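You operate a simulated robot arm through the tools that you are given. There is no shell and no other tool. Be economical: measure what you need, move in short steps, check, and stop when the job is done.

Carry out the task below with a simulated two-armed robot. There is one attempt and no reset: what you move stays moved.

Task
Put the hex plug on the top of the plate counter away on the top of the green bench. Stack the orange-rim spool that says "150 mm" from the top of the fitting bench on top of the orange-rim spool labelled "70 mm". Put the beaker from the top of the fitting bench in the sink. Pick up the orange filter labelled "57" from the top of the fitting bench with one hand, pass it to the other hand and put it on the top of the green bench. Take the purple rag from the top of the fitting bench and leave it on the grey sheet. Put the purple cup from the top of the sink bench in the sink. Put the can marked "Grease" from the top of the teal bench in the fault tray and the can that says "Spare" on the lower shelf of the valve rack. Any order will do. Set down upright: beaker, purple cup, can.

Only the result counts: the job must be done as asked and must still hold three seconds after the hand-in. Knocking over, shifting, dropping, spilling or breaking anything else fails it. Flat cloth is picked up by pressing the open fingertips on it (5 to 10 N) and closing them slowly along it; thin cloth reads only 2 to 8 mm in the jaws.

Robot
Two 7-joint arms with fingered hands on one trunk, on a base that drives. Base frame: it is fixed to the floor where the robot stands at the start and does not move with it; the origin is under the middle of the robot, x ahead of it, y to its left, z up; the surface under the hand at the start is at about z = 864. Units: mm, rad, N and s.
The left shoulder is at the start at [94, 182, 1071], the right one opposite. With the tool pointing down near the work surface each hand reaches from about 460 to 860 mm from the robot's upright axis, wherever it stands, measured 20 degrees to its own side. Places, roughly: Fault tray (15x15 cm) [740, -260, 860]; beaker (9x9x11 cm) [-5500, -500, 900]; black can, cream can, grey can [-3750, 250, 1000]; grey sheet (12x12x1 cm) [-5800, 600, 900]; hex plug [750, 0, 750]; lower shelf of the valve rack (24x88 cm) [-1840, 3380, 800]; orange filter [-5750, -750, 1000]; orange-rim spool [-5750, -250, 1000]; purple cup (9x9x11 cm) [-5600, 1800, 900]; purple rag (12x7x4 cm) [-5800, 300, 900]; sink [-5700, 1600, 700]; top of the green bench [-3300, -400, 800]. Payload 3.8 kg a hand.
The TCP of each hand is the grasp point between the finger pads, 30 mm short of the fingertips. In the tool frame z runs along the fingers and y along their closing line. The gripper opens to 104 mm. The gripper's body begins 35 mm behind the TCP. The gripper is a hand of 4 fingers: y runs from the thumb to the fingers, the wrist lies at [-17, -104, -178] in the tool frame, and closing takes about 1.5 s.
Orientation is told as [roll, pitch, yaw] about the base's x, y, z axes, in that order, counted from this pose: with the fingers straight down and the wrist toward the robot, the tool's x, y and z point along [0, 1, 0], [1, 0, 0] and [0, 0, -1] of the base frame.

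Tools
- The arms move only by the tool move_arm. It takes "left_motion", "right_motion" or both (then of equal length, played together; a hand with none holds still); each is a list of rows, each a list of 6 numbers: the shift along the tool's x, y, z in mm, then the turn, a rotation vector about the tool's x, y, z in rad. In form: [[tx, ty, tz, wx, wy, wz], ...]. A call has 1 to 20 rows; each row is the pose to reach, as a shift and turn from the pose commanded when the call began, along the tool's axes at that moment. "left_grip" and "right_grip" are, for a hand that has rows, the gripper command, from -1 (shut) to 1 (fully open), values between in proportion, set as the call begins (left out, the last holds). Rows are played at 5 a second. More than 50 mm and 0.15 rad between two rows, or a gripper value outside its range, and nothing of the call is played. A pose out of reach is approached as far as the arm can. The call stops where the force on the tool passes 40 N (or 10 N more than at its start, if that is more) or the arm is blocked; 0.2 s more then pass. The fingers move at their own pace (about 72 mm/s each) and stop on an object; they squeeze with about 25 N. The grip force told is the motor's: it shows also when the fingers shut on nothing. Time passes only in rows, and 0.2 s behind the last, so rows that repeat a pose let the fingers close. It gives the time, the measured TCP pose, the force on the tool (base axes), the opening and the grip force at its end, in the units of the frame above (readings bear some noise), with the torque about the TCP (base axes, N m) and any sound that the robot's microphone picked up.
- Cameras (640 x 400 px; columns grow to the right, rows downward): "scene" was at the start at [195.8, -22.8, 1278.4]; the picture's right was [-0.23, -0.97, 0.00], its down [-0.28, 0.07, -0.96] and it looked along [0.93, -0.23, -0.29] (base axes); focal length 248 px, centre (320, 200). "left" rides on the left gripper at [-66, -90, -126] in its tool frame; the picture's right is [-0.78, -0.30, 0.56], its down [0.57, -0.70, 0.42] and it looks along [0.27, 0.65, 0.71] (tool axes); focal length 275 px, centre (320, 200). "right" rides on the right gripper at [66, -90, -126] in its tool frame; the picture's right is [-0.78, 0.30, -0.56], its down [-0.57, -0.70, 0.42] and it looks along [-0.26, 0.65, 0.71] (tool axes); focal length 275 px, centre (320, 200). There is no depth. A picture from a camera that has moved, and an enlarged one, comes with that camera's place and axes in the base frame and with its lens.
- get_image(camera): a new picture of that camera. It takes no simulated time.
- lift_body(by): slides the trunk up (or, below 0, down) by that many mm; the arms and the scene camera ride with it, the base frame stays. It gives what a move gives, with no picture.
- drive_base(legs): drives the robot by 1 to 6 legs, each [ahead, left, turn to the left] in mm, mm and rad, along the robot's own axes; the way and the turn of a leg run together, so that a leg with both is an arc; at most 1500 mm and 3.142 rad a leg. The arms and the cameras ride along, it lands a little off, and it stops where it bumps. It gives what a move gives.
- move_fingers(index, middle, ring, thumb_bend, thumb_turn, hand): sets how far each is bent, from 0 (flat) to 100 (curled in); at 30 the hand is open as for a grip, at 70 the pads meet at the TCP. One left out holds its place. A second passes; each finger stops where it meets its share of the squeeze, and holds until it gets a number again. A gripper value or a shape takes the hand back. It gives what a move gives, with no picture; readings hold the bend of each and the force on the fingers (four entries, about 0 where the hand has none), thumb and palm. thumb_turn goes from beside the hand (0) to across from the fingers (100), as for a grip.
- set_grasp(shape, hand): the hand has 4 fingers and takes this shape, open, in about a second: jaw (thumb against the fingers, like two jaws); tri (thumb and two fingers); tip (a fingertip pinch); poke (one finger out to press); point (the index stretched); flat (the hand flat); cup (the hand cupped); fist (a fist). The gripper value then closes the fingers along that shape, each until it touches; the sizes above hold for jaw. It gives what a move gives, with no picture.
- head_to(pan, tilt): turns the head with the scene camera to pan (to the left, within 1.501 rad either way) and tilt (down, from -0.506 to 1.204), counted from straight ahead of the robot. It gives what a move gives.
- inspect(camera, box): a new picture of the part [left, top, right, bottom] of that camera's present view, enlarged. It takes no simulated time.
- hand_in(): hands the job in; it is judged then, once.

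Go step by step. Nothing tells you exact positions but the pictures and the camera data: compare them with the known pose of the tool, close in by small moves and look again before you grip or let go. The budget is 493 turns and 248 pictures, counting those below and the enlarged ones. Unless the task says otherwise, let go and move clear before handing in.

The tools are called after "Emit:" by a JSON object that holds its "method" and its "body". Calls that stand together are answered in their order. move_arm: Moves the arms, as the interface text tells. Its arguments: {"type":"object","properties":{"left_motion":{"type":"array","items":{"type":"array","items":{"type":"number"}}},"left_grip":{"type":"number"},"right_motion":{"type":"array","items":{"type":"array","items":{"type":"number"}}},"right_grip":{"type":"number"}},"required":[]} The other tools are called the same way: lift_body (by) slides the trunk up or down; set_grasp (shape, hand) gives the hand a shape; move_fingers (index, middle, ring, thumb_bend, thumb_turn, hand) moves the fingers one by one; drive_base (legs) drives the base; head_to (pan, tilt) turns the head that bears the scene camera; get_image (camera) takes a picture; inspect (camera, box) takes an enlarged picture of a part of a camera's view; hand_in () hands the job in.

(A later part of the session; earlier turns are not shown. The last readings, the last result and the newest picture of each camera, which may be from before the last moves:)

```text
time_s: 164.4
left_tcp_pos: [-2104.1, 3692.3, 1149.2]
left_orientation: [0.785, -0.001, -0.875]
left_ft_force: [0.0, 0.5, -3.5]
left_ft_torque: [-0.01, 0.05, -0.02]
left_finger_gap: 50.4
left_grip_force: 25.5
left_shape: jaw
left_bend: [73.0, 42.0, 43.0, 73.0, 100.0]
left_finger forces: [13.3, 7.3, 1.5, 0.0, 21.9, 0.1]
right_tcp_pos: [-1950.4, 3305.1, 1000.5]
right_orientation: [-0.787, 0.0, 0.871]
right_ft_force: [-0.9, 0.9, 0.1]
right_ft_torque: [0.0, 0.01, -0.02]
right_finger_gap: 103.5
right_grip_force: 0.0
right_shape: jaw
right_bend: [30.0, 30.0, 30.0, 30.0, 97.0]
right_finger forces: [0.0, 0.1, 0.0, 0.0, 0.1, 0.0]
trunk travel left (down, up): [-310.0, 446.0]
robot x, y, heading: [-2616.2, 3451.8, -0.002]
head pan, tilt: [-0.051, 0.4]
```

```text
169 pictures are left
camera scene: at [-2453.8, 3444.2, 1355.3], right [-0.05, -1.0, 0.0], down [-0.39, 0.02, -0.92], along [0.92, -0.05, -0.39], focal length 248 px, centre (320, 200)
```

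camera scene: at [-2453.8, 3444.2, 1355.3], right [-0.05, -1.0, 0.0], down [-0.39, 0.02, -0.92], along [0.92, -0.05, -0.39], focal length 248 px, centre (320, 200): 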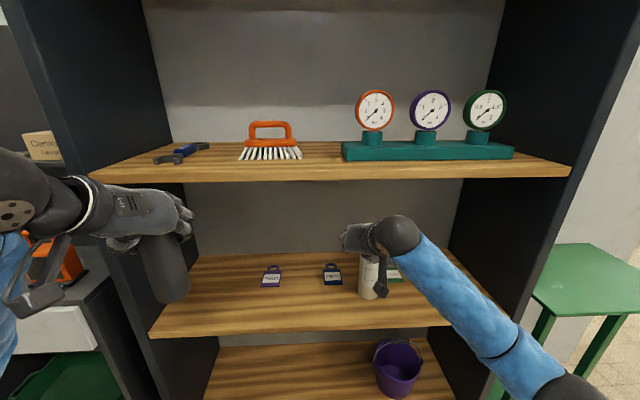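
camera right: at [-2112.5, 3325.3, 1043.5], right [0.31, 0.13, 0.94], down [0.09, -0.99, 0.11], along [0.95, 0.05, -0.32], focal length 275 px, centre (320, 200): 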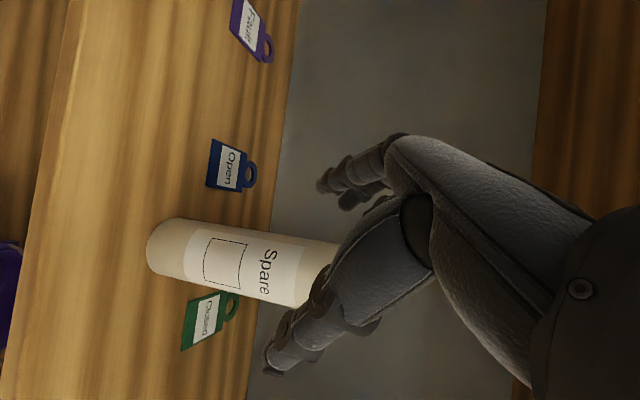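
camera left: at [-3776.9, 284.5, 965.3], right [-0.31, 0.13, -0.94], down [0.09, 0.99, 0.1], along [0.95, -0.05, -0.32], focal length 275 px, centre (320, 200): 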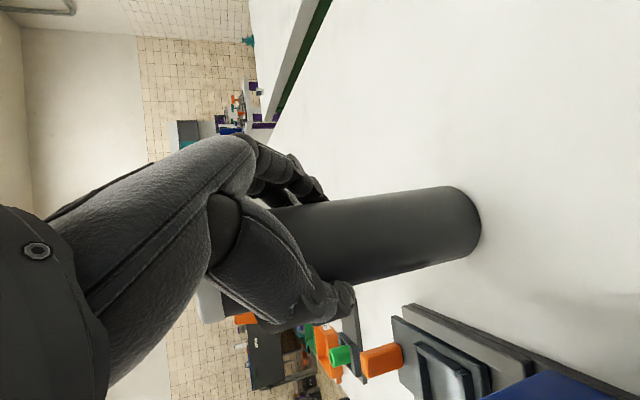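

Spare can stands on the shelf. Now retreat and carry the grease can to the counter.

Emit:
{"method": "move_arm", "body": {"right_motion": [[22, -26, -22, 0, 0, 0], [45, -53, -45, 0, 0, 0], [67, -80, -67, 0, 0, 0], [90, -107, -90, 0, 0, 0], [112, -134, -112, 0, 0, 0], [135, -161, -135, 0, 0, 0]]}}

Emit:
{"method": "drive_base", "body": {"legs": [[-320, 0, 0], [0, -1490, 0], [0, -1060, 0], [1490, 0, 0], [800, 0, 0], [0, -1330, 0]]}}

Emit:
{"method": "lift_body", "body": {"by": 65}}

Emit:
{"method": "head_to", "body": {"pan": 0.1, "tilt": 0.4}}

Emit:
{"method": "get_image", "body": {"camera": "scene"}}

```text
time_s: 165.8
left_tcp_pos: [-2105.3, 3692.2, 1148.8]
left_orientation: [0.783, 0.0, -0.873]
left_ft_force: [0.6, 0.0, -4.0]
left_ft_torque: [-0.04, 0.05, -0.03]
left_finger_gap: 50.4
left_grip_force: 24.4
left_shape: jaw
left_bend: [73.0, 42.0, 43.0, 73.0, 100.0]
left_finger forces: [13.4, 7.1, 1.6, 0.1, 21.9, 0.0]
right_tcp_pos: [-2174.0, 3320.6, 999.0]
right_orientation: [-0.785, 0.001, 0.87]
right_ft_force: [1.1, -0.2, -0.4]
right_ft_torque: [-0.02, 0.03, 0.0]
right_finger_gap: 103.7
right_grip_force: 0.1
right_shape: jaw
right_bend: [30.0, 30.0, 30.0, 30.0, 97.0]
right_finger forces: [0.0, 0.1, 0.0, 0.0, 0.1, 0.2]
right hand out of reach, approached as far as the arm can: row 6
trunk travel left (down, up): [-310.0, 446.0]
robot x, y, heading: [-2614.4, 3446.0, -0.004]
head pan, tilt: [-0.051, 0.4]
```

```text
time_s: 197.0
left_tcp_pos: [-169.2, -234.2, 1148.7]
left_orientation: [0.785, -0.001, -0.896]
left_ft_force: [-0.3, -0.9, -3.9]
left_ft_torque: [0.04, 0.05, -0.04]
left_finger_gap: 50.4
left_grip_force: 24.9
left_shape: jaw
left_bend: [73.0, 42.0, 43.0, 73.0, 100.0]
left_finger forces: [13.2, 7.1, 1.6, 0.0, 21.9, 0.0]
right_tcp_pos: [-246.9, -603.4, 998.7]
right_orientation: [-0.783, 0.002, 0.848]
right_ft_force: [-0.2, -0.2, -0.7]
right_ft_torque: [0.01, -0.01, -0.01]
right_finger_gap: 103.6
right_grip_force: 0.0
right_shape: jaw
right_bend: [30.0, 30.0, 30.0, 30.0, 97.0]
right_finger forces: [0.1, 0.0, 0.1, 0.1, 0.0, 0.1]
trunk travel left (down, up): [-310.0, 446.0]
robot x, y, heading: [-685.7, -463.7, -0.023]
head pan, tilt: [-0.051, 0.4]
```

```text
time_s: 198.1
left_tcp_pos: [-168.5, -233.2, 1212.5]
left_orientation: [0.783, 0.001, -0.896]
left_ft_force: [0.3, -0.1, -3.8]
left_ft_torque: [-0.02, 0.04, -0.01]
left_finger_gap: 50.3
left_grip_force: 25.2
left_shape: jaw
left_bend: [73.0, 42.0, 43.0, 73.0, 100.0]
left_finger forces: [13.4, 7.2, 1.5, 0.0, 21.8, 0.0]
right_tcp_pos: [-246.1, -603.9, 1063.5]
right_orientation: [-0.785, 0.002, 0.848]
right_ft_force: [-0.3, -0.1, -0.4]
right_ft_torque: [0.01, 0.0, 0.02]
right_finger_gap: 103.6
right_grip_force: 0.0
right_shape: jaw
right_bend: [30.0, 30.0, 30.0, 30.0, 97.0]
right_finger forces: [0.0, 0.0, 0.1, 0.1, 0.0, 0.0]
trunk travel left (down, up): [-375.0, 381.0]
robot x, y, heading: [-682.4, -463.1, -0.023]
head pan, tilt: [-0.051, 0.4]
```

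```text
time_s: 198.8
left_tcp_pos: [-171.2, -234.2, 1214.3]
left_orientation: [0.785, 0.001, -0.894]
left_ft_force: [-0.5, 0.9, -3.5]
left_ft_torque: [-0.01, 0.01, 0.0]
left_finger_gap: 50.4
left_grip_force: 24.8
left_shape: jaw
left_bend: [73.0, 42.0, 43.0, 73.0, 100.0]
left_finger forces: [13.4, 7.2, 1.7, 0.0, 21.7, 0.1]
right_tcp_pos: [-246.2, -603.2, 1063.3]
right_orientation: [-0.786, 0.0, 0.85]
right_ft_force: [-0.2, -1.3, -0.4]
right_ft_torque: [0.0, -0.01, 0.0]
right_finger_gap: 103.8
right_grip_force: 0.0
right_shape: jaw
right_bend: [30.0, 30.0, 30.0, 30.0, 97.0]
right_finger forces: [0.0, 0.1, 0.0, 0.0, 0.1, 0.0]
trunk travel left (down, up): [-375.0, 381.0]
robot x, y, heading: [-684.3, -465.0, -0.025]
head pan, tilt: [0.099, 0.4]
```

```text
168 pictures are left
camera scene: at [-544.9, -458.9, 1421.1], right [0.08, -1.0, 0.0], down [-0.39, -0.03, -0.92], along [0.92, 0.07, -0.39], focal length 248 px, centre (320, 200)
```

scene: 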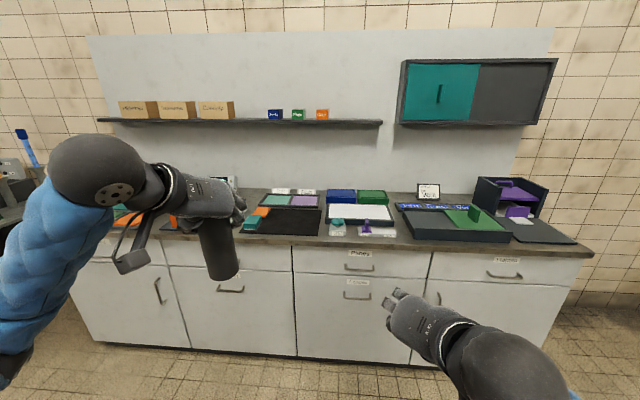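

Emit:
{"method": "drive_base", "body": {"legs": [[690, 0, 0.024]]}}

Emit:
{"method": "get_image", "body": {"camera": "scene"}}

Emit:
{"method": "get_image", "body": {"camera": "left"}}

```text
time_s: 202.6
left_tcp_pos: [517.0, -231.9, 1212.8]
left_orientation: [0.784, -0.001, -0.876]
left_ft_force: [-0.4, -0.3, -2.5]
left_ft_torque: [0.01, 0.03, 0.03]
left_finger_gap: 50.3
left_grip_force: 25.3
left_shape: jaw
left_bend: [73.0, 42.0, 43.0, 73.0, 100.0]
left_finger forces: [13.4, 7.3, 1.6, 0.0, 21.7, 0.1]
right_tcp_pos: [446.9, -604.1, 1062.2]
right_orientation: [-0.785, 0.001, 0.869]
right_ft_force: [-0.2, -0.7, 0.5]
right_ft_torque: [-0.01, -0.02, 0.02]
right_finger_gap: 103.5
right_grip_force: 0.0
right_shape: jaw
right_bend: [30.0, 30.0, 30.0, 30.0, 97.0]
right_finger forces: [0.1, 0.1, 0.1, 0.1, 0.0, 0.0]
trunk travel left (down, up): [-375.0, 381.0]
robot x, y, heading: [3.5, -475.2, -0.005]
head pan, tilt: [0.099, 0.4]
```

```text
167 pictures are left
camera scene: at [145.5, -465.1, 1421.0], right [0.1, -1.0, 0.0], down [-0.39, -0.04, -0.92], along [0.92, 0.09, -0.39], focal length 248 px, centre (320, 200)
```

scene: 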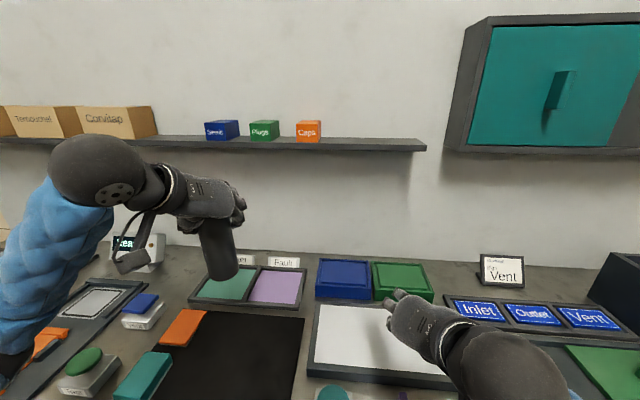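

```text
166 pictures are left
camera left: at [354.7, -248.9, 1255.4], right [-0.31, 0.13, -0.94], down [0.09, 0.99, 0.1], along [0.95, -0.06, -0.32], focal length 275 px, centre (320, 200)
```

left: 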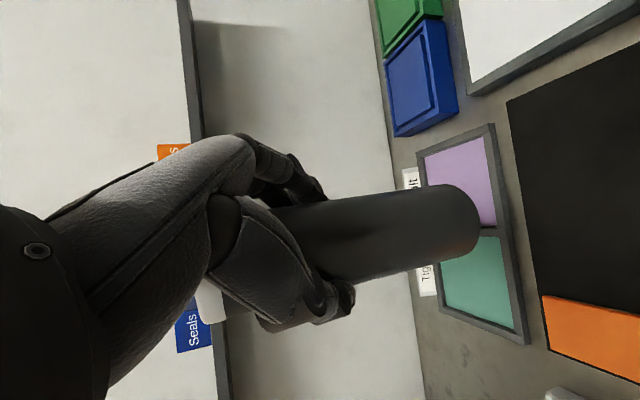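

Emit:
{"method": "move_arm", "body": {"left_motion": [[7, 28, 26, 0, 0, 0], [15, 57, 52, 0, 0, 0], [22, 85, 78, 0, 0, 0], [29, 113, 104, 0, 0, 0], [36, 141, 131, 0, 0, 0], [44, 169, 157, 0, 0, 0], [44, 169, 157, 0, 0, 0]]}}

Emit:
{"method": "get_image", "body": {"camera": "scene"}}

Emit:
{"method": "get_image", "body": {"camera": "left"}}

```text
time_s: 204.2
left_tcp_pos: [733.1, -271.6, 1133.4]
left_orientation: [0.787, 0.0, -0.876]
left_ft_force: [0.8, -0.1, -2.8]
left_ft_torque: [-0.04, 0.0, 0.01]
left_finger_gap: 50.2
left_grip_force: 25.1
left_shape: jaw
left_bend: [73.0, 42.0, 43.0, 73.0, 100.0]
left_finger forces: [13.4, 7.3, 1.7, 0.0, 22.1, 0.0]
right_tcp_pos: [445.6, -603.4, 1063.2]
right_orientation: [-0.787, 0.002, 0.868]
right_ft_force: [0.0, -0.3, 0.2]
right_ft_torque: [0.02, 0.01, -0.03]
right_finger_gap: 103.8
right_grip_force: 0.1
right_shape: jaw
right_bend: [30.0, 30.0, 30.0, 30.0, 97.0]
right_finger forces: [0.0, 0.0, 0.1, 0.1, 0.0, 0.0]
trunk travel left (down, up): [-375.0, 381.0]
robot x, y, heading: [7.0, -469.5, -0.008]
head pan, tilt: [0.099, 0.4]
```

```text
165 pictures are left
camera scene: at [144.4, -464.7, 1421.1], right [0.1, -1.0, 0.0], down [-0.39, -0.04, -0.92], along [0.92, 0.09, -0.39], focal length 248 px, centre (320, 200)
```

scene: 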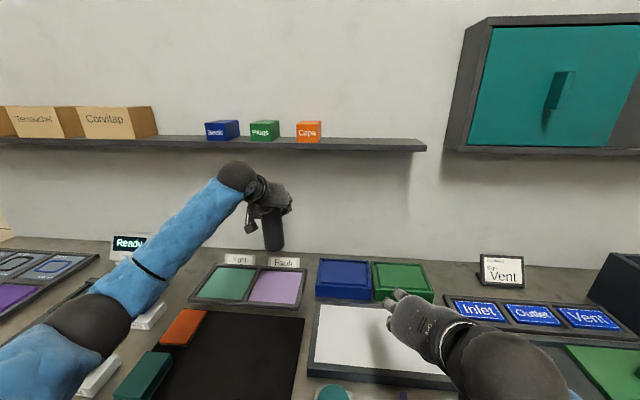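

```text
164 pictures are left
camera left: at [571.7, -287.7, 1176.0], right [-0.31, 0.13, -0.94], down [0.09, 0.99, 0.1], along [0.95, -0.06, -0.32], focal length 275 px, centre (320, 200)
```

left: 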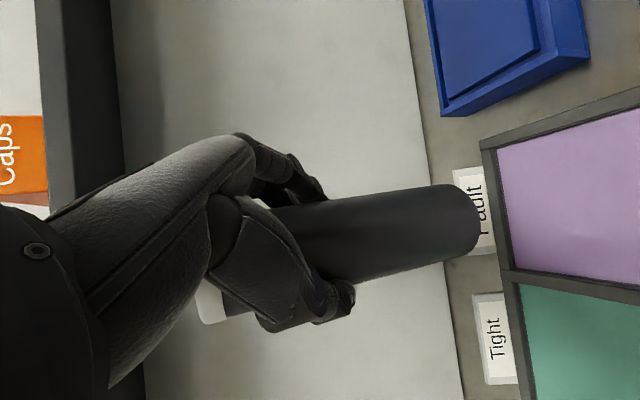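

Emit:
{"method": "move_arm", "body": {"left_motion": [[-24, 1, 27, 0, 0, 0], [-48, 2, 54, 0, 0, 0], [-70, 3, 80, 0, 0, 0], [-86, 3.5, 98, 0, 0, 0], [-86, 3.5, 98, 0, 0, 0]]}}

Emit:
{"method": "get_image", "body": {"camera": "left"}}

Emit:
{"method": "inspect", "body": {"camera": "scene", "box": [170, 180, 330, 320]}}

```text
time_s: 205.4
left_tcp_pos: [742.6, -268.1, 1002.8]
left_orientation: [0.785, 0.0, -0.876]
left_ft_force: [0.5, 0.6, -2.9]
left_ft_torque: [-0.03, 0.02, 0.02]
left_finger_gap: 50.5
left_grip_force: 25.1
left_shape: jaw
left_bend: [73.0, 42.0, 43.0, 73.0, 100.0]
left_finger forces: [13.3, 7.3, 1.7, 0.0, 21.7, 0.0]
right_tcp_pos: [447.0, -603.1, 1063.4]
right_orientation: [-0.785, 0.003, 0.867]
right_ft_force: [0.2, 0.7, 0.0]
right_ft_torque: [0.0, 0.01, 0.0]
right_finger_gap: 103.8
right_grip_force: 0.1
right_shape: jaw
right_bend: [30.0, 30.0, 30.0, 30.0, 97.0]
right_finger forces: [0.0, 0.0, 0.0, 0.1, 0.0, 0.0]
trunk travel left (down, up): [-375.0, 381.0]
robot x, y, heading: [9.1, -473.5, -0.003]
head pan, tilt: [0.099, 0.4]
```

```text
163 pictures are left
camera left: at [580.9, -284.5, 1045.4], right [-0.31, 0.13, -0.94], down [0.09, 0.99, 0.1], along [0.95, -0.06, -0.32], focal length 275 px, centre (320, 200)
```

left: 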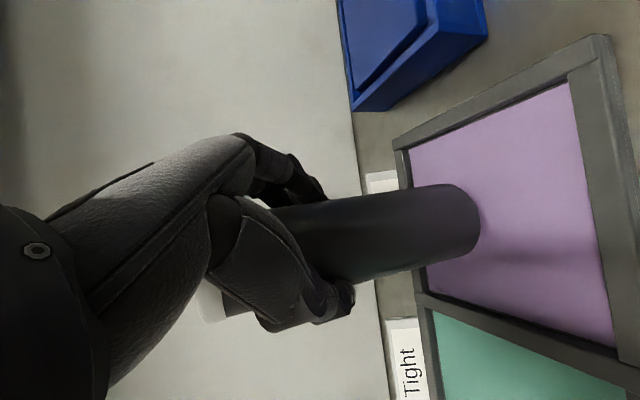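

```text
2.86 times, centred on (250, 250) of scene
camera zoom: at [144.9, -465.1, 1421.1], right [0.1, -1.0, 0.0], down [-0.39, -0.04, -0.92], along [0.92, 0.09, -0.39], focal length 708 px, centre (520, 57)
```

zoom: 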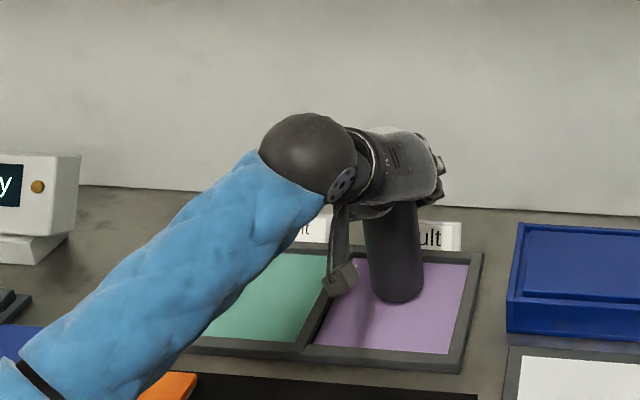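

Emit:
{"method": "move_arm", "body": {"left_motion": [[-5.4, -6.4, -5.4, 0, 0, 0], [-9.6, -6.4, -1.2, 0, 0, 0], [-11, -6.4, 0.2, 0, 0, 0], [-12.5, -6.4, 1.7, 0, 0, 0], [-14, -6.4, 3.2, 0, 0, 0], [-15, -6.4, 4.2, 0, 0, 0]]}}

```text
time_s: 206.8
left_tcp_pos: [730.9, -269.2, 989.7]
left_orientation: [0.784, 0.001, -0.878]
left_ft_force: [-0.3, -1.1, -2.6]
left_ft_torque: [0.02, 0.06, 0.0]
left_finger_gap: 50.2
left_grip_force: 25.3
left_shape: jaw
left_bend: [73.0, 42.0, 43.0, 73.0, 100.0]
left_finger forces: [13.2, 7.2, 1.7, 0.1, 21.8, 0.0]
right_tcp_pos: [445.4, -604.6, 1063.8]
right_orientation: [-0.786, 0.002, 0.868]
right_ft_force: [0.4, 0.6, 0.0]
right_ft_torque: [0.0, -0.01, 0.02]
right_finger_gap: 103.5
right_grip_force: 0.0
right_shape: jaw
right_bend: [30.0, 30.0, 30.0, 30.0, 97.0]
right_finger forces: [0.0, 0.0, 0.1, 0.1, 0.0, 0.0]
trunk travel left (down, up): [-375.0, 381.0]
robot x, y, heading: [8.2, -473.4, 0.0]
head pan, tilt: [0.099, 0.4]
```

Emit:
{"method": "move_arm", "body": {"left_motion": [[-1, 0, 1, 0, 0, 0], [-2, 0, 2, 0, 0, 0], [-3, 0, 3, 0, 0, 0], [-4, 0, 4, 0, 0, 0], [-4, 0, 4, 0, 0, 0]]}}

Emit:
{"method": "inspect", "body": {"camera": "left", "box": [380, 80, 640, 360]}}

```text
time_s: 208.0
left_tcp_pos: [732.3, -269.7, 987.7]
left_orientation: [0.789, -0.003, -0.877]
left_ft_force: [0.6, -2.3, 11.9]
left_ft_torque: [0.04, -0.17, 0.04]
left_finger_gap: 50.0
left_grip_force: 24.5
left_shape: jaw
left_bend: [73.0, 42.0, 43.0, 73.0, 100.0]
left_finger forces: [13.6, 8.4, 4.5, 0.1, 23.3, 0.3]
right_tcp_pos: [445.0, -604.7, 1063.7]
right_orientation: [-0.784, 0.001, 0.867]
right_ft_force: [-0.5, 0.0, -0.1]
right_ft_torque: [-0.01, -0.02, -0.03]
right_finger_gap: 103.8
right_grip_force: 0.1
right_shape: jaw
right_bend: [30.0, 30.0, 30.0, 30.0, 97.0]
right_finger forces: [0.1, 0.0, 0.0, 0.0, 0.0, 0.0]
trunk travel left (down, up): [-375.0, 381.0]
robot x, y, heading: [3.7, -469.8, -0.003]
head pan, tilt: [0.099, 0.4]
```

```text
1.43 times, centred on (510, 220) of left
camera zoom: at [569.4, -286.2, 1028.8], right [-0.3, 0.13, -0.94], down [0.09, 0.99, 0.1], along [0.95, -0.06, -0.31], focal length 393 px, centre (49, 171)
```

zoom: 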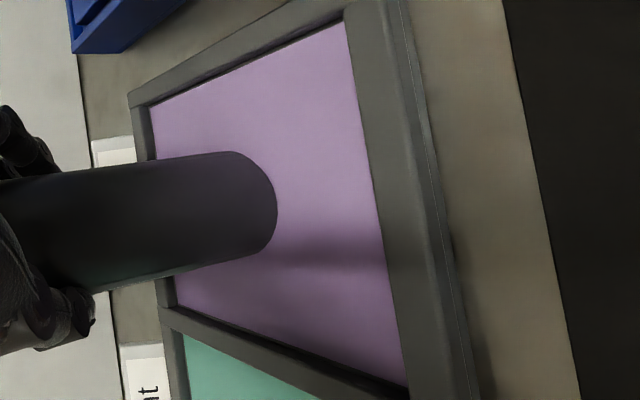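

Emit:
{"method": "move_arm", "body": {"left_motion": [[1.2, 0, -1.2, 0, 0, 0], [1.2, 0, -1.2, 0, 0, 0], [1.2, 0, -1.2, 0, 0, 0], [1.2, 0, -1.2, 0, 0, 0], [1.2, 0, -1.2, 0, 0, 0], [1.2, 0, -15, 0, 0, 0], [1.2, 0, -40, 0, 0, 0], [1.2, 0, -75, 0, 0, 0], [1.2, 0, -110, 0, 0, 0]], "left_grip": 1}}

Emit:
{"method": "get_image", "body": {"camera": "left"}}

Emit:
{"method": "get_image", "body": {"camera": "scene"}}

```text
time_s: 210.0
left_tcp_pos: [671.3, -318.6, 1062.5]
left_orientation: [0.787, 0.0, -0.877]
left_ft_force: [0.3, 0.2, -0.7]
left_ft_torque: [0.01, 0.02, -0.02]
left_finger_gap: 103.7
left_grip_force: 0.0
left_shape: jaw
left_bend: [30.0, 30.0, 30.0, 30.0, 97.0]
left_finger forces: [0.1, 0.0, 0.1, 0.1, 0.0, 0.0]
right_tcp_pos: [445.7, -605.3, 1064.1]
right_orientation: [-0.785, 0.002, 0.867]
right_ft_force: [-0.4, 0.1, 0.1]
right_ft_torque: [0.02, -0.02, 0.02]
right_finger_gap: 103.7
right_grip_force: 0.1
right_shape: jaw
right_bend: [30.0, 30.0, 30.0, 30.0, 97.0]
right_finger forces: [0.0, 0.0, 0.0, 0.1, 0.0, 0.1]
trunk travel left (down, up): [-375.0, 381.0]
robot x, y, heading: [5.4, -475.8, -0.005]
head pan, tilt: [0.099, 0.4]
```

```text
160 pictures are left
camera left: at [509.5, -334.4, 1104.7], right [-0.31, 0.13, -0.94], down [0.09, 0.99, 0.1], along [0.95, -0.05, -0.32], focal length 275 px, centre (320, 200)
```

left: 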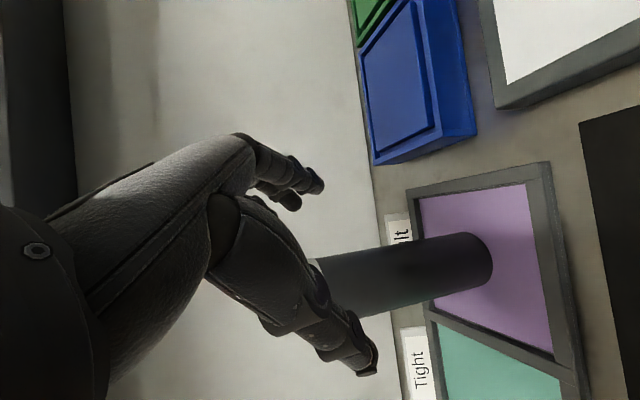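

```text
159 pictures are left
camera scene: at [144.3, -465.6, 1421.1], right [0.1, -1.0, 0.0], down [-0.39, -0.04, -0.92], along [0.92, 0.09, -0.39], focal length 248 px, centre (320, 200)
```

scene: 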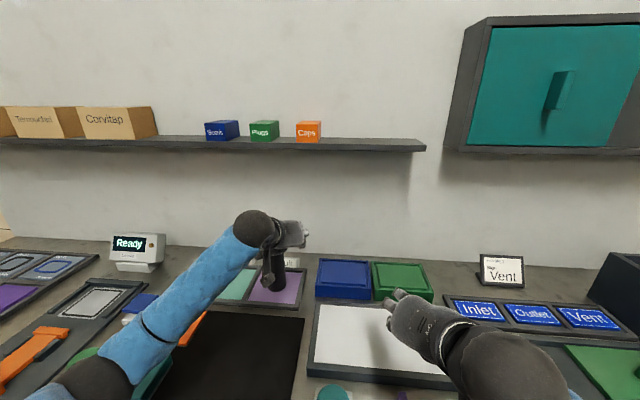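

Grease can stands in the fault tray. I'll back off and return both hands to the downward pose.

Emit:
{"method": "drive_base", "body": {"legs": [[-600, 0, 0]]}}

Emit:
{"method": "move_arm", "body": {"right_motion": [[-20, -9, 3, 0.034, 0.073, 0.082], [-39, -18, 5, 0.068, 0.147, 0.165], [-58, -27, 8, 0.103, 0.22, 0.247], [-78, -36, 10, 0.137, 0.294, 0.33], [-98, -46, 13, 0.171, 0.367, 0.412], [-117, -55, 15, 0.205, 0.44, 0.495], [-136, -64, 18, 0.239, 0.514, 0.577], [-156, -73, 20, 0.274, 0.587, 0.66], [-175, -82, 23, 0.308, 0.661, 0.742], [-195, -91, 25, 0.342, 0.734, 0.825], [-195, -91, 25, 0.342, 0.734, 0.825]], "left_motion": [[2, -11, -12, 0.034, -0.073, -0.082], [5, -22, -24, 0.068, -0.147, -0.165], [7, -33, -36, 0.103, -0.22, -0.247], [10, -44, -48, 0.137, -0.294, -0.33], [12, -55, -60, 0.171, -0.367, -0.412], [14, -66, -71, 0.205, -0.44, -0.495], [17, -77, -82, 0.239, -0.514, -0.577], [19, -88, -94, 0.274, -0.587, -0.66], [22, -98, -106, 0.308, -0.661, -0.742], [24, -108, -117, 0.342, -0.734, -0.825], [24, -108, -117, 0.342, -0.734, -0.825]]}}

Emit:
{"method": "get_image", "body": {"camera": "scene"}}

```text
time_s: 213.3
left_tcp_pos: [76.9, -314.0, 1063.2]
left_orientation: [0.785, 0.0, -0.876]
left_ft_force: [-0.9, 0.0, 0.3]
left_ft_torque: [0.0, 0.0, 0.02]
left_finger_gap: 104.0
left_grip_force: 0.0
left_shape: jaw
left_bend: [30.0, 30.0, 30.0, 30.0, 97.0]
left_finger forces: [0.0, 0.0, 0.0, 0.1, 0.0, 0.0]
right_tcp_pos: [-149.4, -600.8, 1064.0]
right_orientation: [-0.783, 0.002, 0.87]
right_ft_force: [0.4, -0.5, -0.4]
right_ft_torque: [0.0, -0.03, -0.01]
right_finger_gap: 103.5
right_grip_force: 0.1
right_shape: jaw
right_bend: [30.0, 30.0, 30.0, 30.0, 97.0]
right_finger forces: [0.0, 0.0, 0.1, 0.1, 0.0, 0.0]
trunk travel left (down, up): [-375.0, 381.0]
robot x, y, heading: [-587.7, -469.5, -0.001]
head pan, tilt: [0.099, 0.4]
```

```text
time_s: 215.7
left_tcp_pos: [-42.7, -272.3, 1163.5]
left_orientation: [0.0, 0.003, -0.003]
left_ft_force: [-0.1, 0.1, 0.3]
left_ft_torque: [-0.02, 0.02, 0.05]
left_finger_gap: 103.6
left_grip_force: 0.0
left_shape: jaw
left_bend: [30.0, 30.0, 30.0, 30.0, 97.0]
left_finger forces: [0.0, 0.0, 0.0, 0.0, 0.1, 0.1]
right_tcp_pos: [-85.9, -771.5, 1183.8]
right_orientation: [0.001, 0.002, -0.004]
right_ft_force: [0.4, 0.6, -1.0]
right_ft_torque: [0.01, -0.01, 0.02]
right_finger_gap: 104.2
right_grip_force: 0.1
right_shape: jaw
right_bend: [30.0, 30.0, 30.0, 30.0, 97.0]
right_finger forces: [0.0, 0.1, 0.0, 0.0, 0.0, 0.0]
trunk travel left (down, up): [-375.0, 381.0]
robot x, y, heading: [-590.6, -471.2, -0.0]
head pan, tilt: [0.099, 0.4]
```

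```text
158 pictures are left
camera scene: at [-449.9, -463.5, 1421.0], right [0.1, -1.0, 0.0], down [-0.39, -0.04, -0.92], along [0.92, 0.09, -0.39], focal length 248 px, centre (320, 200)
```

scene: 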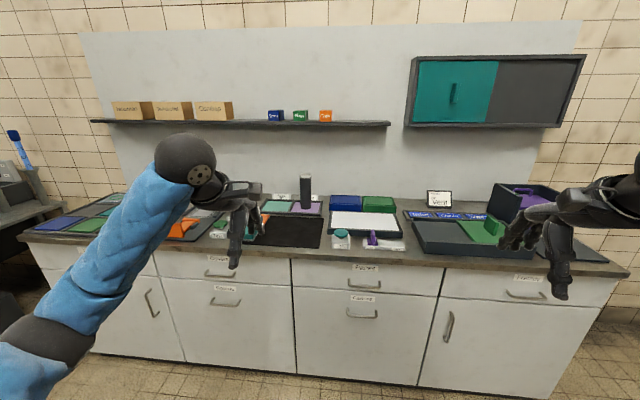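

Emit:
{"method": "drive_base", "body": {"legs": [[0, 1490, 0], [0, 130, 0], [0, 0, 3.14], [1490, 0, 0], [1490, 0, 0], [900, 0, 0]]}}

Emit:
{"method": "head_to", "body": {"pan": 0.3, "tilt": 0.3}}

Emit:
{"method": "get_image", "body": {"camera": "scene"}}

```text
time_s: 249.5
left_tcp_pos: [-5015.1, 1111.6, 1161.8]
left_orientation: [0.0, 0.002, 3.105]
left_ft_force: [0.7, -0.1, -1.0]
left_ft_torque: [-0.03, -0.04, -0.01]
left_finger_gap: 103.7
left_grip_force: 0.1
left_shape: jaw
left_bend: [30.0, 30.0, 30.0, 30.0, 97.0]
left_finger forces: [0.0, 0.0, 0.0, 0.0, 0.1, 0.0]
right_tcp_pos: [-4953.7, 1606.5, 1183.5]
right_orientation: [-0.001, 0.002, 3.104]
right_ft_force: [-0.9, -0.8, 0.4]
right_ft_torque: [0.02, -0.01, 0.02]
right_finger_gap: 103.7
right_grip_force: 0.0
right_shape: jaw
right_bend: [30.0, 30.0, 30.0, 30.0, 97.0]
right_finger forces: [0.0, 0.0, 0.0, 0.0, 0.0, 0.0]
trunk travel left (down, up): [-375.0, 381.0]
robot x, y, heading: [-4461.9, 1289.8, 3.106]
head pan, tilt: [0.099, 0.4]
```

```text
time_s: 250.2
left_tcp_pos: [-5015.1, 1111.5, 1163.1]
left_orientation: [0.0, 0.001, 3.104]
left_ft_force: [0.3, -0.7, -0.4]
left_ft_torque: [-0.01, -0.02, 0.04]
left_finger_gap: 103.4
left_grip_force: 0.1
left_shape: jaw
left_bend: [30.0, 30.0, 30.0, 30.0, 97.0]
left_finger forces: [0.0, 0.0, 0.1, 0.0, 0.0, 0.0]
right_tcp_pos: [-4953.7, 1607.2, 1182.9]
right_orientation: [-0.002, 0.002, 3.106]
right_ft_force: [-0.3, -0.2, 0.3]
right_ft_torque: [0.0, -0.05, -0.02]
right_finger_gap: 103.4
right_grip_force: 0.2
right_shape: jaw
right_bend: [30.0, 30.0, 30.0, 30.0, 97.0]
right_finger forces: [0.0, 0.1, 0.1, 0.0, 0.0, 0.0]
trunk travel left (down, up): [-375.0, 381.0]
robot x, y, heading: [-4464.7, 1288.4, 3.109]
head pan, tilt: [0.3, 0.3]
```

```text
157 pictures are left
camera scene: at [-4600.5, 1266.9, 1430.3], right [-0.26, 0.97, 0.0], down [0.29, 0.08, -0.96], along [-0.92, -0.25, -0.3], focal length 248 px, centre (320, 200)
```

scene: 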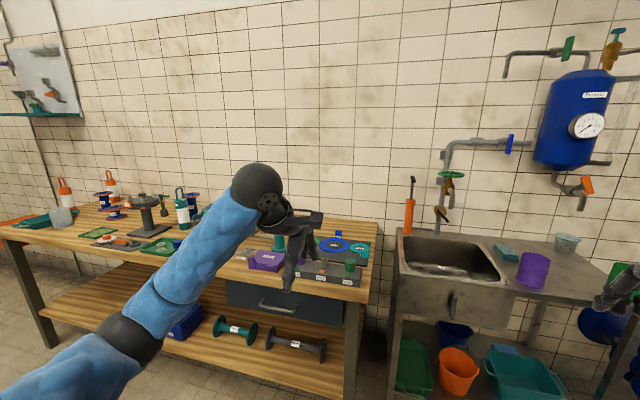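

Emit:
{"method": "drive_base", "body": {"legs": [[0, 1000, 0.033]]}}

Emit:
{"method": "head_to", "body": {"pan": 0.0, "tilt": 0.3}}

Emit:
{"method": "get_image", "body": {"camera": "scene"}}

```text
time_s: 255.4
left_tcp_pos: [-5035.3, 97.1, 1161.9]
left_orientation: [0.0, 0.002, 3.127]
left_ft_force: [0.4, 0.6, -0.1]
left_ft_torque: [0.01, -0.03, -0.01]
left_finger_gap: 103.4
left_grip_force: 0.1
left_shape: jaw
left_bend: [30.0, 30.0, 30.0, 30.0, 97.0]
left_finger forces: [0.0, 0.0, 0.0, 0.1, 0.0, 0.0]
right_tcp_pos: [-4984.1, 594.7, 1183.6]
right_orientation: [-0.002, 0.001, 3.125]
right_ft_force: [-0.5, -0.1, 0.7]
right_ft_torque: [0.03, 0.01, 0.01]
right_finger_gap: 103.8
right_grip_force: 0.0
right_shape: jaw
right_bend: [30.0, 30.0, 30.0, 30.0, 97.0]
right_finger forces: [0.1, 0.0, 0.0, 0.0, 0.1, 0.0]
trunk travel left (down, up): [-375.0, 381.0]
robot x, y, heading: [-4485.6, 284.6, 3.12]
head pan, tilt: [0.3, 0.3]
```

```text
time_s: 256.2
left_tcp_pos: [-5036.5, 98.3, 1162.9]
left_orientation: [0.002, 0.001, 3.127]
left_ft_force: [-0.3, -0.7, 0.7]
left_ft_torque: [-0.02, 0.0, -0.03]
left_finger_gap: 103.5
left_grip_force: 0.0
left_shape: jaw
left_bend: [30.0, 30.0, 30.0, 30.0, 97.0]
left_finger forces: [0.1, 0.1, 0.1, 0.0, 0.1, 0.1]
right_tcp_pos: [-4984.9, 594.6, 1183.8]
right_orientation: [-0.003, 0.001, 3.126]
right_ft_force: [0.5, 0.1, 0.1]
right_ft_torque: [0.01, -0.02, 0.02]
right_finger_gap: 104.0
right_grip_force: 0.0
right_shape: jaw
right_bend: [30.0, 30.0, 30.0, 30.0, 97.0]
right_finger forces: [0.1, 0.1, 0.1, 0.0, 0.0, 0.0]
trunk travel left (down, up): [-375.0, 381.0]
robot x, y, heading: [-4487.5, 289.2, 3.123]
head pan, tilt: [0.0, 0.3]
```

```text
156 pictures are left
camera scene: at [-4628.8, 289.4, 1430.4], right [0.01, 1.0, 0.0], down [0.3, 0.0, -0.96], along [-0.96, 0.01, -0.3], focal length 248 px, centre (320, 200)
```

scene: 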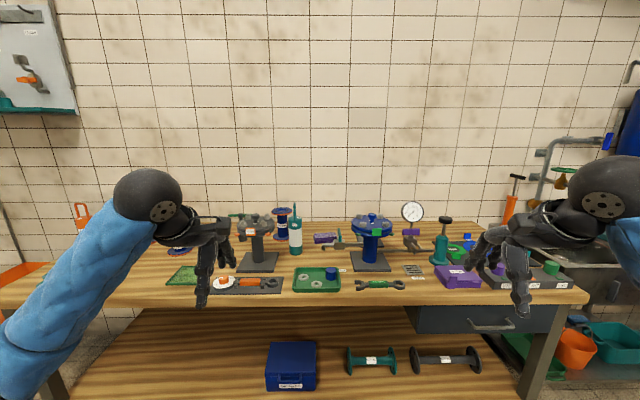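

Emit:
{"method": "inspect", "body": {"camera": "scene", "box": [220, 190, 430, 310]}}

Emit:
{"method": "inspect", "body": {"camera": "scene", "box": [390, 190, 600, 310]}}

Emit:
{"method": "head_to", "body": {"pan": 0.6, "tilt": 0.3}}

Emit:
{"method": "get_image", "body": {"camera": "scene"}}

```text
3.05 times, centred on (325, 250) of scene
camera zoom: at [-4628.8, 289.4, 1430.4], right [0.01, 1.0, 0.0], down [0.3, 0.0, -0.96], along [-0.96, 0.01, -0.3], focal length 755 px, centre (305, 48)
```

zoom: 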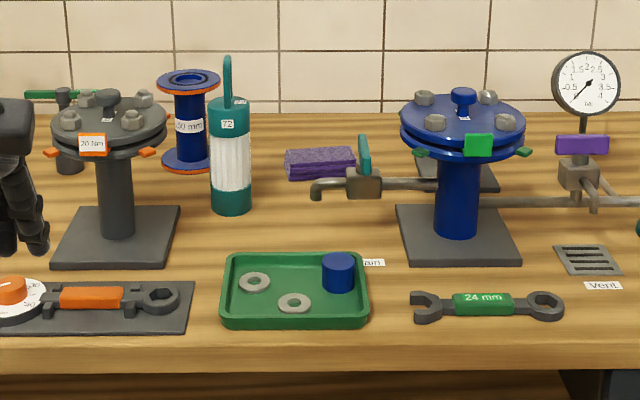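

```text
3.05 times, centred on (495, 250) of scene
camera zoom: at [-4628.8, 289.4, 1430.4], right [0.01, 1.0, 0.0], down [0.3, 0.0, -0.96], along [-0.96, 0.01, -0.3], focal length 755 px, centre (-213, 48)
```

zoom: 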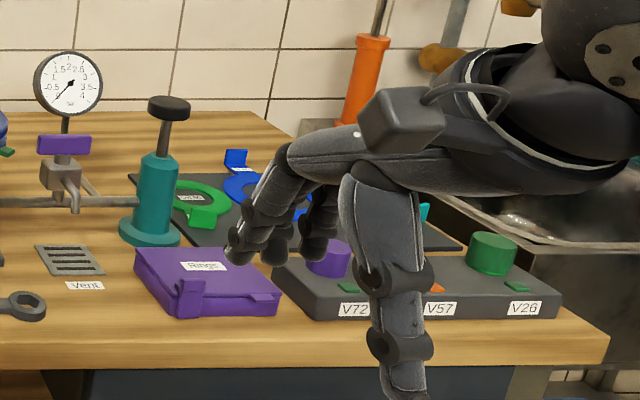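

```text
time_s: 257.2
left_tcp_pos: [-5035.1, 97.4, 1162.3]
left_orientation: [0.0, 0.0, 3.125]
left_ft_force: [0.2, 0.6, 0.7]
left_ft_torque: [-0.03, 0.02, 0.0]
left_finger_gap: 103.6
left_grip_force: 0.1
left_shape: jaw
left_bend: [30.0, 30.0, 30.0, 30.0, 97.0]
left_finger forces: [0.1, 0.0, 0.0, 0.0, 0.0, 0.1]
right_tcp_pos: [-4984.9, 595.4, 1182.9]
right_orientation: [-0.002, 0.002, 3.126]
right_ft_force: [0.6, -0.4, 0.3]
right_ft_torque: [0.01, 0.0, 0.01]
right_finger_gap: 103.6
right_grip_force: 0.2
right_shape: jaw
right_bend: [30.0, 30.0, 30.0, 30.0, 97.0]
right_finger forces: [0.1, 0.1, 0.0, 0.0, 0.0, 0.0]
trunk travel left (down, up): [-375.0, 381.0]
robot x, y, heading: [-4488.4, 287.4, 3.13]
head pan, tilt: [0.6, 0.3]
```

```text
153 pictures are left
camera scene: at [-4613.3, 236.6, 1430.4], right [-0.55, 0.83, 0.0], down [0.25, 0.16, -0.96], along [-0.8, -0.53, -0.3], focal length 248 px, centre (320, 200)
```

scene: 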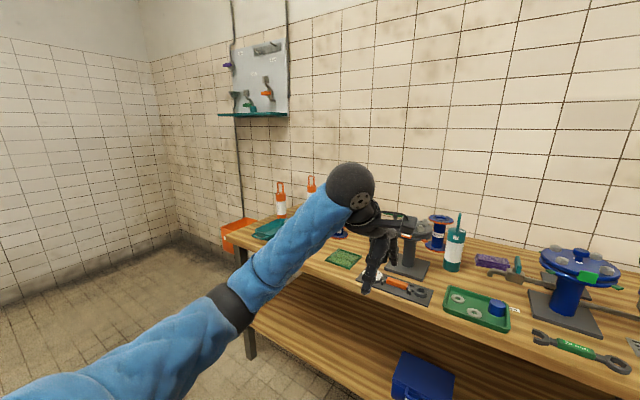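

Emit:
{"method": "drive_base", "body": {"legs": [[0, 700, 0.01]]}}

Emit:
{"method": "head_to", "body": {"pan": 0.0, "tilt": 0.3}}

Emit:
{"method": "get_image", "body": {"camera": "scene"}}

```text
time_s: 261.1
left_tcp_pos: [-5041.3, -613.0, 1162.1]
left_orientation: [-0.002, -0.001, 3.135]
left_ft_force: [0.7, 0.4, 0.6]
left_ft_torque: [0.06, -0.01, 0.01]
left_finger_gap: 103.9
left_grip_force: 0.0
left_shape: jaw
left_bend: [30.0, 30.0, 30.0, 30.0, 97.0]
left_finger forces: [0.1, 0.0, 0.1, 0.0, 0.0, 0.0]
right_tcp_pos: [-4995.0, -115.6, 1183.2]
right_orientation: [-0.001, 0.001, 3.136]
right_ft_force: [0.6, -0.5, 0.0]
right_ft_torque: [0.01, 0.0, -0.03]
right_finger_gap: 104.1
right_grip_force: 0.0
right_shape: jaw
right_bend: [30.0, 30.0, 30.0, 30.0, 97.0]
right_finger forces: [0.0, 0.1, 0.1, 0.0, 0.1, 0.0]
trunk travel left (down, up): [-375.0, 381.0]
robot x, y, heading: [-4494.0, -419.3, 3.14]
head pan, tilt: [0.6, 0.3]
```

```text
time_s: 262.1
left_tcp_pos: [-5040.2, -612.9, 1162.3]
left_orientation: [0.002, 0.001, 3.136]
left_ft_force: [-1.0, 0.7, 0.2]
left_ft_torque: [0.0, -0.01, -0.01]
left_finger_gap: 103.9
left_grip_force: 0.1
left_shape: jaw
left_bend: [30.0, 30.0, 30.0, 30.0, 97.0]
left_finger forces: [0.0, 0.1, 0.0, 0.0, 0.0, 0.0]
right_tcp_pos: [-4994.4, -114.5, 1183.6]
right_orientation: [-0.002, 0.002, 3.137]
right_ft_force: [0.4, 0.8, -0.2]
right_ft_torque: [0.02, -0.02, -0.01]
right_finger_gap: 103.8
right_grip_force: 0.0
right_shape: jaw
right_bend: [30.0, 30.0, 30.0, 30.0, 97.0]
right_finger forces: [0.1, 0.0, 0.0, 0.0, 0.0, 0.0]
trunk travel left (down, up): [-375.0, 381.0]
robot x, y, heading: [-4493.4, -414.6, 3.14]
head pan, tilt: [0.0, 0.3]
```

```text
152 pictures are left
camera scene: at [-4635.4, -416.6, 1430.4], right [0.0, 1.0, 0.0], down [0.3, 0.0, -0.96], along [-0.96, 0.0, -0.3], focal length 248 px, centre (320, 200)
```

scene: 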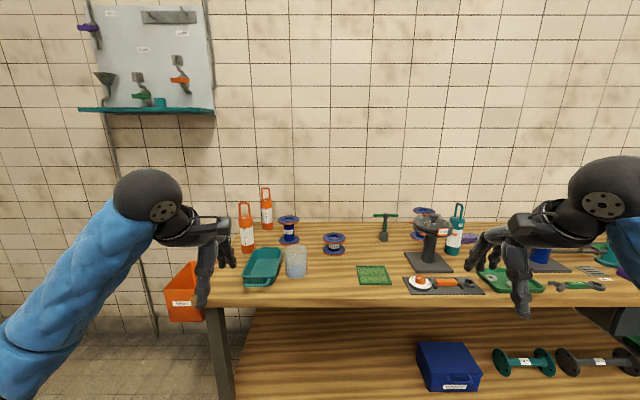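

Emit:
{"method": "inspect", "body": {"camera": "scene", "box": [220, 180, 360, 300]}}

Emit:
{"method": "inspect", "body": {"camera": "scene", "box": [350, 190, 490, 300]}}

```text
3.33 times, centred on (290, 240) of scene
camera zoom: at [-4635.4, -416.6, 1430.4], right [0.0, 1.0, 0.0], down [0.3, 0.0, -0.96], along [-0.96, 0.0, -0.3], focal length 825 px, centre (420, 67)
```

zoom: 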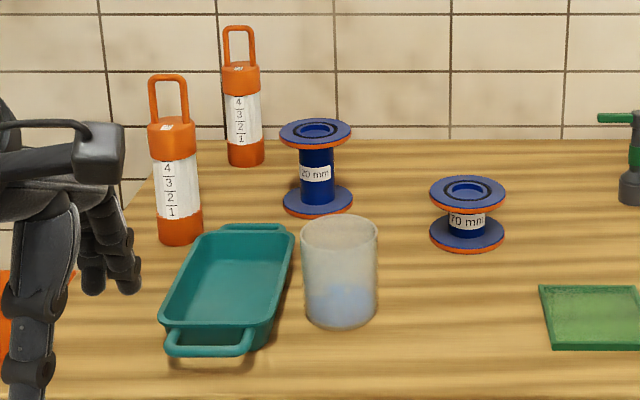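

```text
3.64 times, centred on (420, 245) of scene
camera zoom: at [-4635.4, -416.6, 1430.4], right [0.0, 1.0, 0.0], down [0.3, 0.0, -0.96], along [-0.96, 0.0, -0.3], focal length 900 px, centre (-44, 36)
```

zoom: 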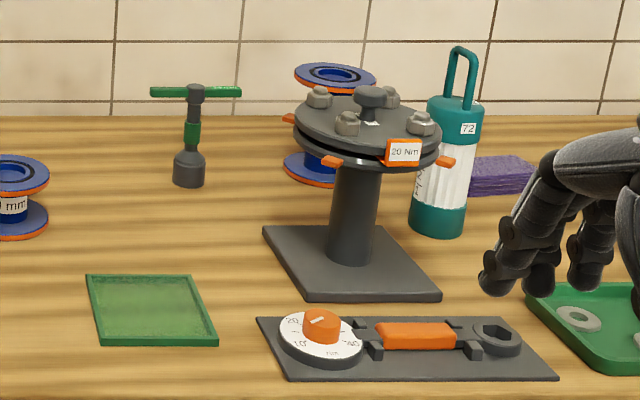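

Emit:
{"method": "inspect", "body": {"camera": "scene", "box": [230, 185, 282, 220]}}

Emit:
{"method": "inspect", "body": {"camera": "scene", "box": [400, 200, 452, 235]}}

```text
11.43 times, centred on (256, 202) of scene
camera zoom: at [-4635.4, -416.6, 1430.4], right [0.0, 1.0, 0.0], down [0.3, 0.0, -0.96], along [-0.96, 0.0, -0.3], focal length 2830 px, centre (1051, 171)
```

zoom: 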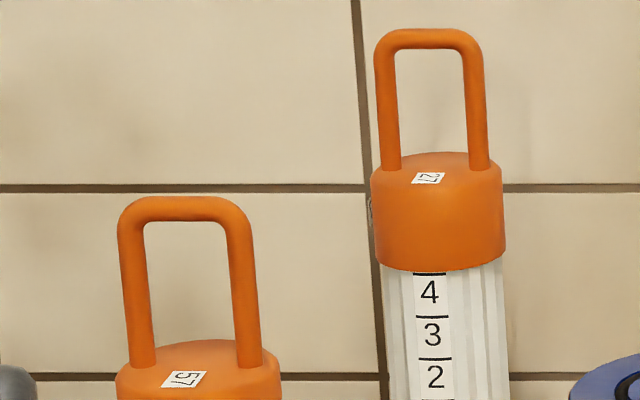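

```text
11.43 times, centred on (426, 218) of scene
camera zoom: at [-4635.4, -416.6, 1430.4], right [0.0, 1.0, 0.0], down [0.3, 0.0, -0.96], along [-0.96, 0.0, -0.3], focal length 2830 px, centre (-891, 0)
```

zoom: 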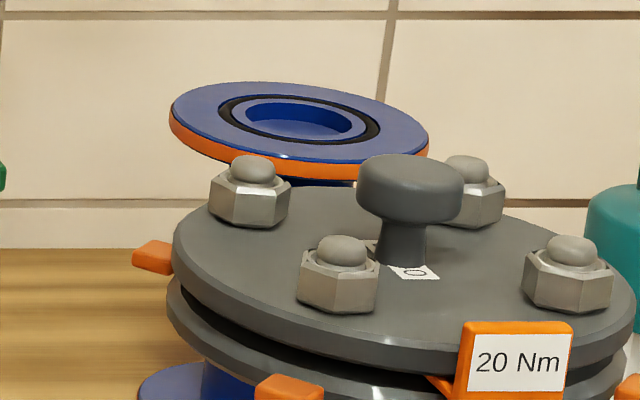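

Filter "57" is the front-left orange one; the tall spool behind the torque stand should be the "150 mm". I'll raise the trunk and move closer to measure the spool properly.

Emit:
{"method": "lift_body", "body": {"by": 150}}

Emit:
{"method": "drive_base", "body": {"legs": [[0, -500, 0], [420, 0, 0]]}}

Emit:
{"method": "head_to", "body": {"pan": 0.0, "tilt": 0.6}}

Emit:
{"method": "get_image", "body": {"camera": "scene"}}

```text
time_s: 263.8
left_tcp_pos: [-5040.8, -612.4, 1312.1]
left_orientation: [-0.001, 0.002, 3.136]
left_ft_force: [-0.3, -0.2, 0.4]
left_ft_torque: [0.03, 0.02, 0.02]
left_finger_gap: 103.9
left_grip_force: 0.0
left_shape: jaw
left_bend: [30.0, 30.0, 30.0, 30.0, 97.0]
left_finger forces: [0.0, 0.0, 0.0, 0.0, 0.0, 0.1]
right_tcp_pos: [-4995.1, -114.3, 1333.1]
right_orientation: [-0.003, 0.002, 3.139]
right_ft_force: [-1.7, -0.3, -0.2]
right_ft_torque: [-0.03, 0.0, -0.02]
right_finger_gap: 104.0
right_grip_force: 0.0
right_shape: jaw
right_bend: [30.0, 30.0, 30.0, 30.0, 97.0]
right_finger forces: [0.0, 0.1, 0.0, 0.0, 0.0, 0.0]
trunk travel left (down, up): [-525.0, 231.0]
robot x, y, heading: [-4494.3, -414.7, 3.137]
head pan, tilt: [0.0, 0.3]
```

```text
time_s: 269.0
left_tcp_pos: [-5462.2, -111.0, 1312.7]
left_orientation: [0.0, 0.002, 3.137]
left_ft_force: [-0.1, -0.6, -0.3]
left_ft_torque: [0.03, 0.01, 0.0]
left_finger_gap: 103.9
left_grip_force: 0.1
left_shape: jaw
left_bend: [30.0, 30.0, 30.0, 30.0, 97.0]
left_finger forces: [0.0, 0.1, 0.1, 0.0, 0.0, 0.0]
right_tcp_pos: [-5419.9, 387.0, 1333.5]
right_orientation: [-0.002, 0.001, 3.139]
right_ft_force: [-0.1, -0.3, 0.2]
right_ft_torque: [0.01, 0.01, 0.01]
right_finger_gap: 103.9
right_grip_force: 0.0
right_shape: jaw
right_bend: [30.0, 30.0, 30.0, 30.0, 97.0]
right_finger forces: [0.1, 0.1, 0.1, 0.0, 0.0, 0.0]
trunk travel left (down, up): [-525.0, 231.0]
robot x, y, heading: [-4918.9, 86.7, 3.141]
head pan, tilt: [0.0, 0.3]
```

```text
time_s: 269.8
left_tcp_pos: [-5461.4, -112.0, 1312.4]
left_orientation: [0.0, -0.001, 3.138]
left_ft_force: [-0.3, 0.0, -0.6]
left_ft_torque: [0.01, 0.01, -0.01]
left_finger_gap: 103.6
left_grip_force: 0.1
left_shape: jaw
left_bend: [30.0, 30.0, 30.0, 30.0, 97.0]
left_finger forces: [0.1, 0.0, 0.0, 0.1, 0.1, 0.0]
right_tcp_pos: [-5418.2, 385.7, 1333.6]
right_orientation: [-0.001, 0.0, 3.137]
right_ft_force: [0.2, 0.6, -0.1]
right_ft_torque: [-0.01, 0.05, -0.02]
right_finger_gap: 103.8
right_grip_force: 0.0
right_shape: jaw
right_bend: [30.0, 30.0, 30.0, 30.0, 97.0]
right_finger forces: [0.0, 0.1, 0.0, 0.0, 0.0, 0.0]
trunk travel left (down, up): [-525.0, 231.0]
robot x, y, heading: [-4918.0, 87.9, 3.138]
head pan, tilt: [0.0, 0.6]
```

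```text
147 pictures are left
camera scene: at [-5023.7, 84.5, 1553.9], right [0.0, 1.0, 0.0], down [0.56, 0.0, -0.83], along [-0.83, 0.0, -0.56], focal length 248 px, centre (320, 200)
```

scene: 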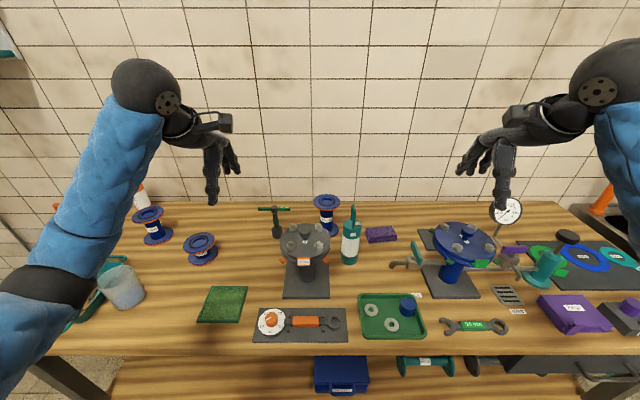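

Emit:
{"method": "inspect", "body": {"camera": "scene", "box": [240, 185, 400, 300]}}

Emit:
{"method": "inspect", "body": {"camera": "scene", "box": [300, 185, 360, 230]}}

Emit:
{"method": "inspect", "body": {"camera": "scene", "box": [380, 200, 560, 320]}}

```text
3.48 times, centred on (320, 242) of scene
camera zoom: at [-5023.7, 84.5, 1553.9], right [0.0, 1.0, 0.0], down [0.56, 0.0, -0.83], along [-0.83, 0.0, -0.56], focal length 861 px, centre (320, 52)
```

zoom: 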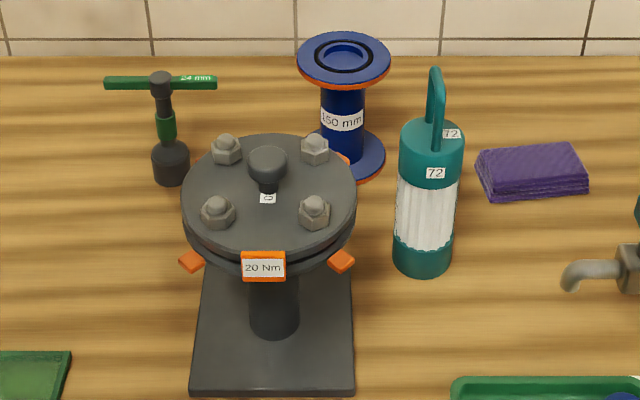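

```text
8.89 times, centred on (330, 208) of scene
camera zoom: at [-5023.7, 84.5, 1553.9], right [0.0, 1.0, 0.0], down [0.56, 0.0, -0.83], along [-0.83, 0.0, -0.56], focal length 2201 px, centre (231, 133)
```

zoom: 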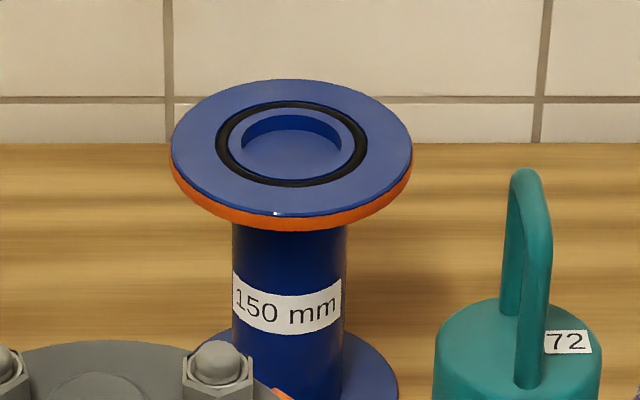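

```text
3.33 times, centred on (470, 260) of scene
camera zoom: at [-5023.7, 84.5, 1553.9], right [0.0, 1.0, 0.0], down [0.56, 0.0, -0.83], along [-0.83, 0.0, -0.56], focal length 825 px, centre (-180, 0)
```

zoom: 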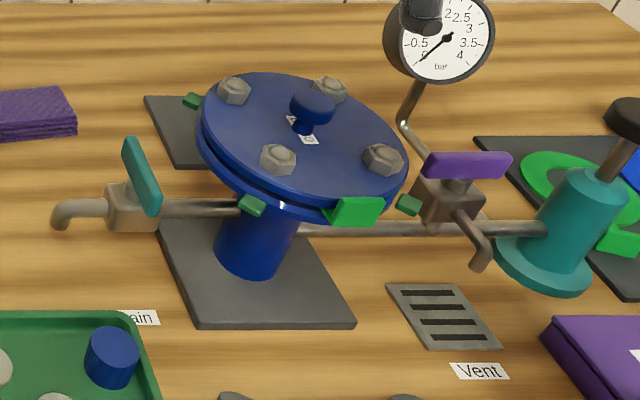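

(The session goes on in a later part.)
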